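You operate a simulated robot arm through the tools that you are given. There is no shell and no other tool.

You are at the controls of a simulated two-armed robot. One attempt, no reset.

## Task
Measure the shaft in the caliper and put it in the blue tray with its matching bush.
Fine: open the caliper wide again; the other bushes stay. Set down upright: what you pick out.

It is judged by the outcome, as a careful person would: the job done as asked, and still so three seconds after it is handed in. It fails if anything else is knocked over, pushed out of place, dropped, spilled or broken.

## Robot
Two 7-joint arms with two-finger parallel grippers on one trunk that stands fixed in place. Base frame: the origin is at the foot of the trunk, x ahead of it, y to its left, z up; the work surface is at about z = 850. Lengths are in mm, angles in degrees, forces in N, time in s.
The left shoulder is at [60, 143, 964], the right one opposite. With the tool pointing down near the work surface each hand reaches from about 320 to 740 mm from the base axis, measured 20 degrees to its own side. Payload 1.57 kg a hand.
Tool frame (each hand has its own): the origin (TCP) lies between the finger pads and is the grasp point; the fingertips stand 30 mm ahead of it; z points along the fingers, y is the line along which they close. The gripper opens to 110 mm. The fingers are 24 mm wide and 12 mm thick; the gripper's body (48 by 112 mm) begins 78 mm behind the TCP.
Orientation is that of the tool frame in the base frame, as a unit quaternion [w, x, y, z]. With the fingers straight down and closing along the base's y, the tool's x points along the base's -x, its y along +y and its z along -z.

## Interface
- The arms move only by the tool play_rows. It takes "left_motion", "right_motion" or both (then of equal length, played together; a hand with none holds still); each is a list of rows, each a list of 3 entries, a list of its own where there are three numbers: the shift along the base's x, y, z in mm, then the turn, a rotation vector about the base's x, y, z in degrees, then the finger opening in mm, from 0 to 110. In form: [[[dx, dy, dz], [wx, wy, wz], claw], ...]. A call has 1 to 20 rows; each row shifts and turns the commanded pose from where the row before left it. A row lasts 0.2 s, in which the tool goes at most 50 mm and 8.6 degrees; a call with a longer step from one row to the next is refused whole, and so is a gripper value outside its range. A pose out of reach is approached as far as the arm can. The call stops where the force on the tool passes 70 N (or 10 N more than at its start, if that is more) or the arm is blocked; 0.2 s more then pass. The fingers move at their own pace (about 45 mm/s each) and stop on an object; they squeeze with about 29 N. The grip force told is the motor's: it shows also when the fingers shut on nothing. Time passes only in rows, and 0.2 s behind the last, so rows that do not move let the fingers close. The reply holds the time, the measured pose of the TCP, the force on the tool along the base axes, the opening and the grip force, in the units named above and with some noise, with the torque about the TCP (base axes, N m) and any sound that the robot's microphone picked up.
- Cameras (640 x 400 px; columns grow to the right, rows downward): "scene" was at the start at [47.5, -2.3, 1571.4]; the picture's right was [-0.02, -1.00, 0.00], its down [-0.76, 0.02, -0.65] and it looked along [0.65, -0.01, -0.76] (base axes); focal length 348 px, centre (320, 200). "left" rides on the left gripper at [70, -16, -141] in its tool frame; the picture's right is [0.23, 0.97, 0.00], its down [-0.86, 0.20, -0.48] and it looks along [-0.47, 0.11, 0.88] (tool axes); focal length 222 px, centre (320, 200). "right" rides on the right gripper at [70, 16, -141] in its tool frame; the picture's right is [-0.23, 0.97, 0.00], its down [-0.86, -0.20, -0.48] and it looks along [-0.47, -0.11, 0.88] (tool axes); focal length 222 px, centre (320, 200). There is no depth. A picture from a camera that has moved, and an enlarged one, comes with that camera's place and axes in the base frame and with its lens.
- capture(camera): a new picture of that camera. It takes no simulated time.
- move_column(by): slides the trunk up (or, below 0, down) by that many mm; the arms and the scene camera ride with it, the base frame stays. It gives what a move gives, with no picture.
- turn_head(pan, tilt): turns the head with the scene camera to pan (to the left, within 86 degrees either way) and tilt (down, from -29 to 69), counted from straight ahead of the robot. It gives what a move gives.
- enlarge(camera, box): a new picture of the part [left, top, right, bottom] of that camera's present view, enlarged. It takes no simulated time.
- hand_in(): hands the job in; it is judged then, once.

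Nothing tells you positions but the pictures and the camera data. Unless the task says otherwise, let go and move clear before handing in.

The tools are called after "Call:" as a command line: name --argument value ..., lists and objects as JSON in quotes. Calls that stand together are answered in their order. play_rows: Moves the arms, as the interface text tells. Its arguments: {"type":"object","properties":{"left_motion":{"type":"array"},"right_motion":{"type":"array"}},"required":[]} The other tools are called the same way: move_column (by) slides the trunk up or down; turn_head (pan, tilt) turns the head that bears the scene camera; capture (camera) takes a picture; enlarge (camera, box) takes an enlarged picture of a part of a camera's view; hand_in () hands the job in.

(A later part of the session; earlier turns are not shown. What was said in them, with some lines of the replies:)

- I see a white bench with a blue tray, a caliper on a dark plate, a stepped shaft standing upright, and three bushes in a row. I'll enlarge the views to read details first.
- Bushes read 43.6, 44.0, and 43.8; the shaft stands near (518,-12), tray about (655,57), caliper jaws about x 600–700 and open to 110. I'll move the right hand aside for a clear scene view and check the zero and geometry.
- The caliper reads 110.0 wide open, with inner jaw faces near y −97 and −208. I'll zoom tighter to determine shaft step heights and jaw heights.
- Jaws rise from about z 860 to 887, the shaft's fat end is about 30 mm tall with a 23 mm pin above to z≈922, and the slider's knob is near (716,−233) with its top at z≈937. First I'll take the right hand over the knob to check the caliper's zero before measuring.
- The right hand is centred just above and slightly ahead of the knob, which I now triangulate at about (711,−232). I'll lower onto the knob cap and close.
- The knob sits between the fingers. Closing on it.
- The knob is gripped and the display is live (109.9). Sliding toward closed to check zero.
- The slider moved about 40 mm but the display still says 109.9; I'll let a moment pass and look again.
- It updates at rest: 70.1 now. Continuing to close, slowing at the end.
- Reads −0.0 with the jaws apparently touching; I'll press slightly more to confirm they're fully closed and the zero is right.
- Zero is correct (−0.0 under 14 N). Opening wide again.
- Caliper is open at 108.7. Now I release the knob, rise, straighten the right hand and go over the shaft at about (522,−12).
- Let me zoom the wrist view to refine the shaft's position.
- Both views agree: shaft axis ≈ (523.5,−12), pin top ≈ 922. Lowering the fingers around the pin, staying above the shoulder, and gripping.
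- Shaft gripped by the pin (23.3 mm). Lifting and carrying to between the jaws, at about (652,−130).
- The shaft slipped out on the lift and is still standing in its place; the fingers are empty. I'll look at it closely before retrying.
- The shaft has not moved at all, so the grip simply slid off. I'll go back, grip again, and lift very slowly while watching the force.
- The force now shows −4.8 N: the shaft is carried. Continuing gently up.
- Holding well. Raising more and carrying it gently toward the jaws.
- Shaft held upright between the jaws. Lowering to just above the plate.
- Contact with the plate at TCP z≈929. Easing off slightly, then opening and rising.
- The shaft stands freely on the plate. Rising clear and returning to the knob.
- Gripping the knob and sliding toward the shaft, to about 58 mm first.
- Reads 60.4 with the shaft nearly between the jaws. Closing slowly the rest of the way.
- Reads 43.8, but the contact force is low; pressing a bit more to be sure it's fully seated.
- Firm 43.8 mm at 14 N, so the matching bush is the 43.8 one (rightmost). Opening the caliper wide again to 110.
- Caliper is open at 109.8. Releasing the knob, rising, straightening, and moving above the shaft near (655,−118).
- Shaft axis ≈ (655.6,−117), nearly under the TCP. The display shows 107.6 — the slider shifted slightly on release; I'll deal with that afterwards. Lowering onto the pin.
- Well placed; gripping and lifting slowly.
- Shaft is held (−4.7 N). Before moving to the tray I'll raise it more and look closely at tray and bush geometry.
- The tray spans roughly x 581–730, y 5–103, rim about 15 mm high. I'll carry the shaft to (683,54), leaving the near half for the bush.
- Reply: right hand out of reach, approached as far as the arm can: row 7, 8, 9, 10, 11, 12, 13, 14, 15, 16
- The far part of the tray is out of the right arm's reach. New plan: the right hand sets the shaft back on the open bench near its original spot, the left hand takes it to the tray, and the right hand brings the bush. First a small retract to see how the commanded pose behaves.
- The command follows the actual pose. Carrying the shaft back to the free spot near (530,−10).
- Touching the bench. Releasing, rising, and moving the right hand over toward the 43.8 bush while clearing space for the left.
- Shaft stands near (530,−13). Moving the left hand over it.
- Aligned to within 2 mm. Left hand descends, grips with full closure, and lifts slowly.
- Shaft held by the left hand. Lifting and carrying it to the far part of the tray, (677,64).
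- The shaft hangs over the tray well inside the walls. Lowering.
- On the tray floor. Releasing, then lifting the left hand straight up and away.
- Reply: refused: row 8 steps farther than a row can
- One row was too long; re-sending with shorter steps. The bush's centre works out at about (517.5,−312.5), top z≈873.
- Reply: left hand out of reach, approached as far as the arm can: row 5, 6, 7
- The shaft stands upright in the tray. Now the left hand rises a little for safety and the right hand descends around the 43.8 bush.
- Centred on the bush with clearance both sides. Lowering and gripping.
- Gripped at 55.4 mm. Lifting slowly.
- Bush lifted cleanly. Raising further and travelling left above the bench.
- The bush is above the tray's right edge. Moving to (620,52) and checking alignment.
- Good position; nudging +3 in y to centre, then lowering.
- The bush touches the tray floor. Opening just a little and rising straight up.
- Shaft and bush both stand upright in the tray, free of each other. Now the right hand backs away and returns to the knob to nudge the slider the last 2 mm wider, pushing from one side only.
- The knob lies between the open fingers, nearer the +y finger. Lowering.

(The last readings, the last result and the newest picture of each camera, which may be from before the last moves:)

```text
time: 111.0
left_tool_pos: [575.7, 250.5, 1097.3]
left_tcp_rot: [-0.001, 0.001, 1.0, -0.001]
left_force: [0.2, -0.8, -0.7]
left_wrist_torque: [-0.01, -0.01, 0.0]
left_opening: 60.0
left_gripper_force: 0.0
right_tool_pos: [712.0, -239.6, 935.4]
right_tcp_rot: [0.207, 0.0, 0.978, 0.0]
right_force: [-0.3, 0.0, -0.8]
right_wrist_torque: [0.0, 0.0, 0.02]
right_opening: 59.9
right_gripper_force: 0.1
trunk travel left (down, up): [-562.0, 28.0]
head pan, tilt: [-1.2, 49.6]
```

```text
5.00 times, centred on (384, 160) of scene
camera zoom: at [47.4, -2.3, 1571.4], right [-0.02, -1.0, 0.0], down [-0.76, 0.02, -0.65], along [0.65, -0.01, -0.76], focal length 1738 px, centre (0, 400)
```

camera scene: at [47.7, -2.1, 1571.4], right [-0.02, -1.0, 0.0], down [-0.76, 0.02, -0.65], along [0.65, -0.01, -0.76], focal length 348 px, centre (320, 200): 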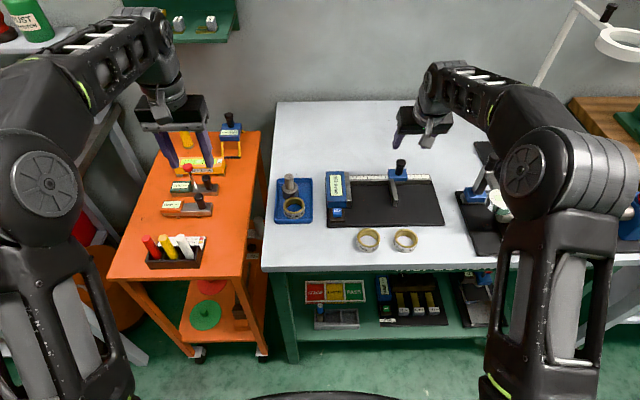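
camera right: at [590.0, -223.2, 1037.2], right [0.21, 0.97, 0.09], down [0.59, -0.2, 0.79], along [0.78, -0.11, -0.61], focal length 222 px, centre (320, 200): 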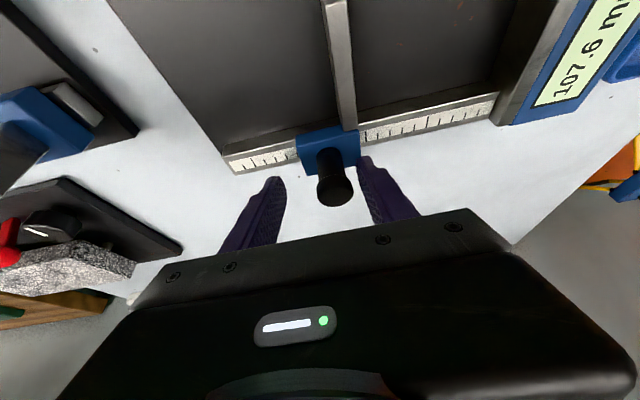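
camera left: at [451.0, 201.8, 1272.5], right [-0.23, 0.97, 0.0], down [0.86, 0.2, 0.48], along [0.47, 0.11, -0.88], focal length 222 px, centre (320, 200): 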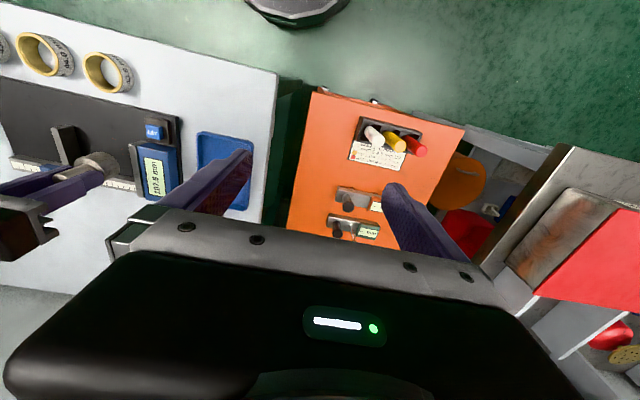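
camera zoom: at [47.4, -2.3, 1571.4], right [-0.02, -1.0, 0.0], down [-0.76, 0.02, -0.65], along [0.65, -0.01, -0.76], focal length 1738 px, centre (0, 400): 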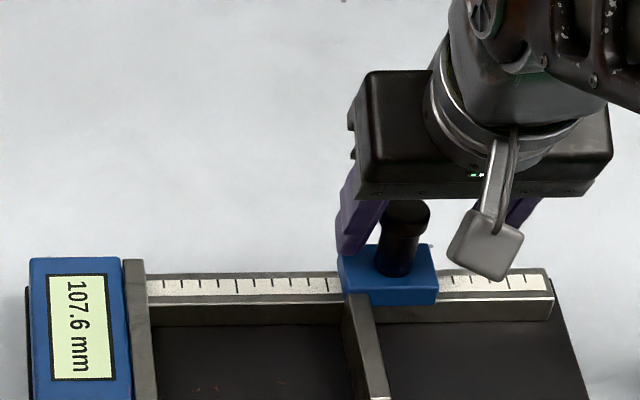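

Pushing the knob toward −y gently until the display reads about 110.

Call:
play_rows --right_motion '[[[0, -4, 0], [0, 0, 0], 60], [[0, -2, 0], [0, 0, 0], 60], [[0, -1, 0], [0, 0, 0], 60], [[0, -1, 0], [0, 0, 0], 60], [[0, -1, 0], [0, 0, 0], 60], [[0, 0, 0], [0, 0, 0], 60], [[0, 0, 0], [0, 0, 0], 60]]'

Call:
enlarge --camera "scene" --box '[320, 120, 448, 200]'

```text
time: 112.6
left_tool_pos: [575.5, 250.2, 1097.3]
left_tcp_rot: [0.0, 0.0, 1.0, 0.0]
left_force: [-0.3, 0.5, 0.0]
left_wrist_torque: [0.0, 0.01, 0.01]
left_opening: 60.0
left_gripper_force: 0.1
right_tool_pos: [713.4, -248.8, 934.4]
right_tcp_rot: [0.207, 0.0, 0.978, 0.0]
right_force: [-0.4, 1.2, -0.4]
right_wrist_torque: [0.01, 0.02, 0.0]
right_opening: 61.0
right_gripper_force: 0.3
trunk travel left (down, up): [-562.0, 28.0]
head pan, tilt: [-1.2, 49.6]
```

```text
5.00 times, centred on (384, 160) of scene
camera zoom: at [47.6, -2.0, 1571.4], right [-0.02, -1.0, 0.0], down [-0.76, 0.02, -0.65], along [0.65, -0.01, -0.76], focal length 1738 px, centre (0, 400)
```

zoom: 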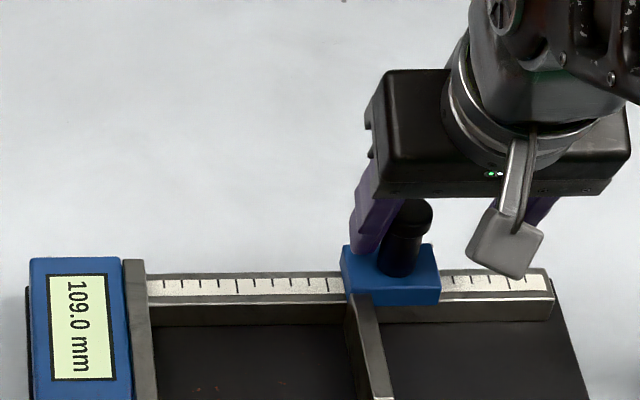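

Call:
play_rows --right_motion '[[[0, -0.7, 0], [0, 0, 0], 60], [[0, -0.5, 0], [0, 0, 0], 60], [[0, 0, 0], [0, 0, 0], 60], [[0, 0, 0], [0, 0, 0], 60]]'

Call:
enlarge --camera "scene" --box '[320, 120, 448, 200]'

```text
time: 113.6
left_tool_pos: [575.5, 249.5, 1096.9]
left_tcp_rot: [0.0, 0.0, 1.0, 0.0]
left_force: [0.7, 0.8, -0.6]
left_wrist_torque: [-0.03, 0.0, -0.01]
left_opening: 60.1
left_gripper_force: 0.1
right_tool_pos: [713.4, -249.8, 935.2]
right_tcp_rot: [0.208, 0.0, 0.978, -0.001]
right_force: [-0.2, 1.3, 0.9]
right_wrist_torque: [0.02, 0.0, 0.01]
right_opening: 61.2
right_gripper_force: 0.0
trunk travel left (down, up): [-562.0, 28.0]
head pan, tilt: [-1.2, 49.6]
```

```text
5.00 times, centred on (384, 160) of scene
camera zoom: at [47.5, -2.0, 1571.4], right [-0.02, -1.0, 0.0], down [-0.76, 0.02, -0.65], along [0.65, -0.01, -0.76], focal length 1738 px, centre (0, 400)
```

zoom: 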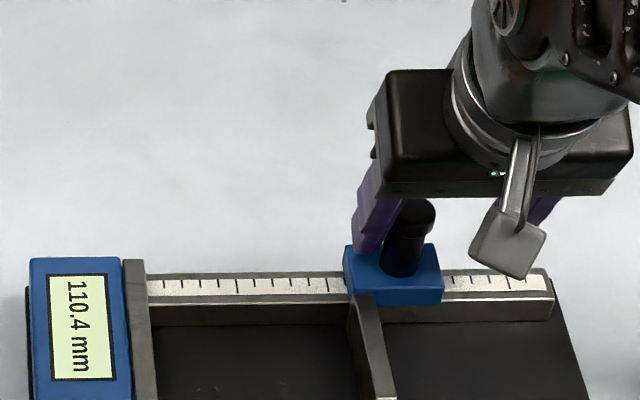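

110.4 mm — wide open. Backing the finger off the knob, lifting clear and retreating.

Call:
play_rows --right_motion '[[[0, 8, 0], [0, 0, 0], 62], [[0, 5, 0], [0, 0, 0], 62], [[0, 0, 15], [0, 0, 0], 62], [[0, 0, 35], [0, 0, 0], 62], [[0, 0, 40], [0, 0, 0], 62], [[-35, -5, 20], [0, 8, 0], 62], [[-40, -10, 10], [0, 8, 0], 62], [[-40, -15, 10], [0, 8, 0], 62], [[-40, -20, 10], [0, 0, 0], 62], [[-40, -25, 10], [0, 0, 0], 62], [[-40, -25, 0], [0, 0, 0], 62], [[0, 0, 0], [0, 0, 0], 62]]'

Call:
capture --camera "scene"

Call:
enlarge --camera "scene" --box '[260, 150, 460, 275]'

Call:
enlarge --camera "scene" --box '[265, 165, 345, 235]'

```text
time: 116.2
left_tool_pos: [576.9, 250.2, 1096.9]
left_tcp_rot: [0.0, 0.0, 1.0, 0.0]
left_force: [0.8, -0.4, -0.2]
left_wrist_torque: [-0.02, 0.03, -0.03]
left_opening: 59.6
left_gripper_force: 0.1
right_tool_pos: [478.5, -336.6, 1083.0]
right_tcp_rot: [-0.001, 0.0, 1.0, 0.0]
right_force: [0.7, -0.4, 0.3]
right_wrist_torque: [0.01, 0.02, -0.01]
right_opening: 62.0
right_gripper_force: 0.1
trunk travel left (down, up): [-562.0, 28.0]
head pan, tilt: [-1.2, 49.6]
```

```text
taken
camera scene: at [48.5, -1.9, 1571.4], right [-0.02, -1.0, 0.0], down [-0.76, 0.02, -0.65], along [0.65, -0.01, -0.76], focal length 348 px, centre (320, 200)
```

scene: 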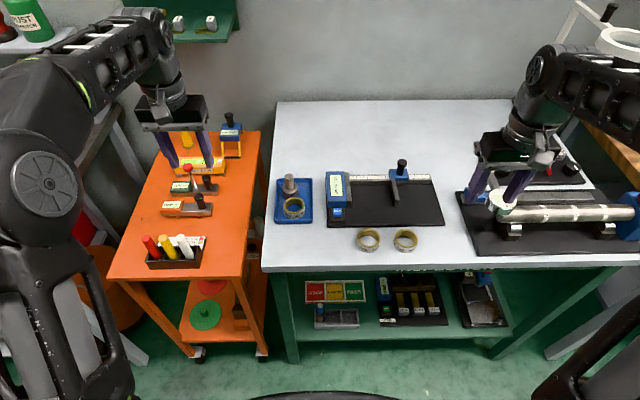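

```text
3.20 times, centred on (360, 212) of scene
camera zoom: at [48.5, -1.9, 1571.4], right [-0.02, -1.0, 0.0], down [-0.76, 0.02, -0.65], along [0.65, -0.01, -0.76], focal length 1112 px, centre (192, 160)
```

zoom: 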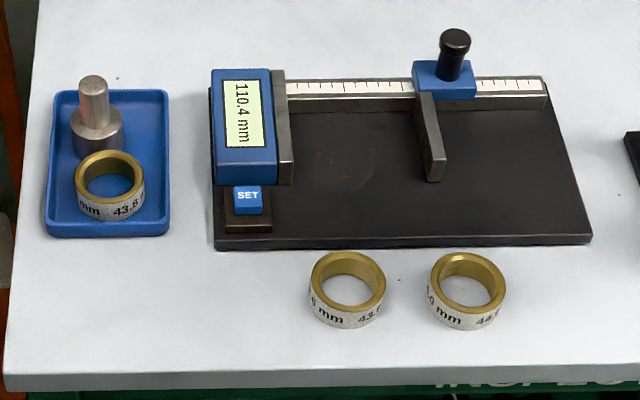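

```text
5.71 times, centred on (305, 200) of scene
camera zoom: at [48.5, -1.9, 1571.4], right [-0.02, -1.0, 0.0], down [-0.76, 0.02, -0.65], along [0.65, -0.01, -0.76], focal length 1986 px, centre (406, 200)
```

zoom: 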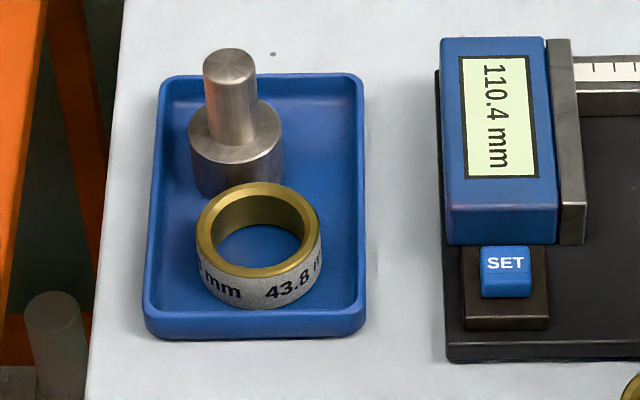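

The shaft and the 43.8 bush stand upright in the blue tray. The caliper is open at 110.4, the other two bushes haven't moved, and both hands are clear. Handing in.

Call:
hand_in

```text
The job is handed in.
```

The shaft measured 43.8 mm. It now stands upright in the blue tray next to its matching 43.8 mm bush. The job is handed in, but I got no verdict back.

- **Measurement:** with the jaws closed on nothing the caliper read −0.0. The shaft then read a steady 43.8 mm, including when I pressed harder.
- **Caliper:** it slipped back to 107.6 mm when I let go of the knob, so I nudged it wide again. It now reads 110.4 mm; it started at 110.0 mm.
- **Other bushes:** the 43.6 and 44.0 mm bushes are where they were.
- **Handling:** on the first lift the shaft slid out of the fingers and stayed standing where it was. The right arm couldn't reach the far end of the tray, so I set the shaft down on the bench and the left arm placed it.

Both hands were empty and clear of everything at hand-in.
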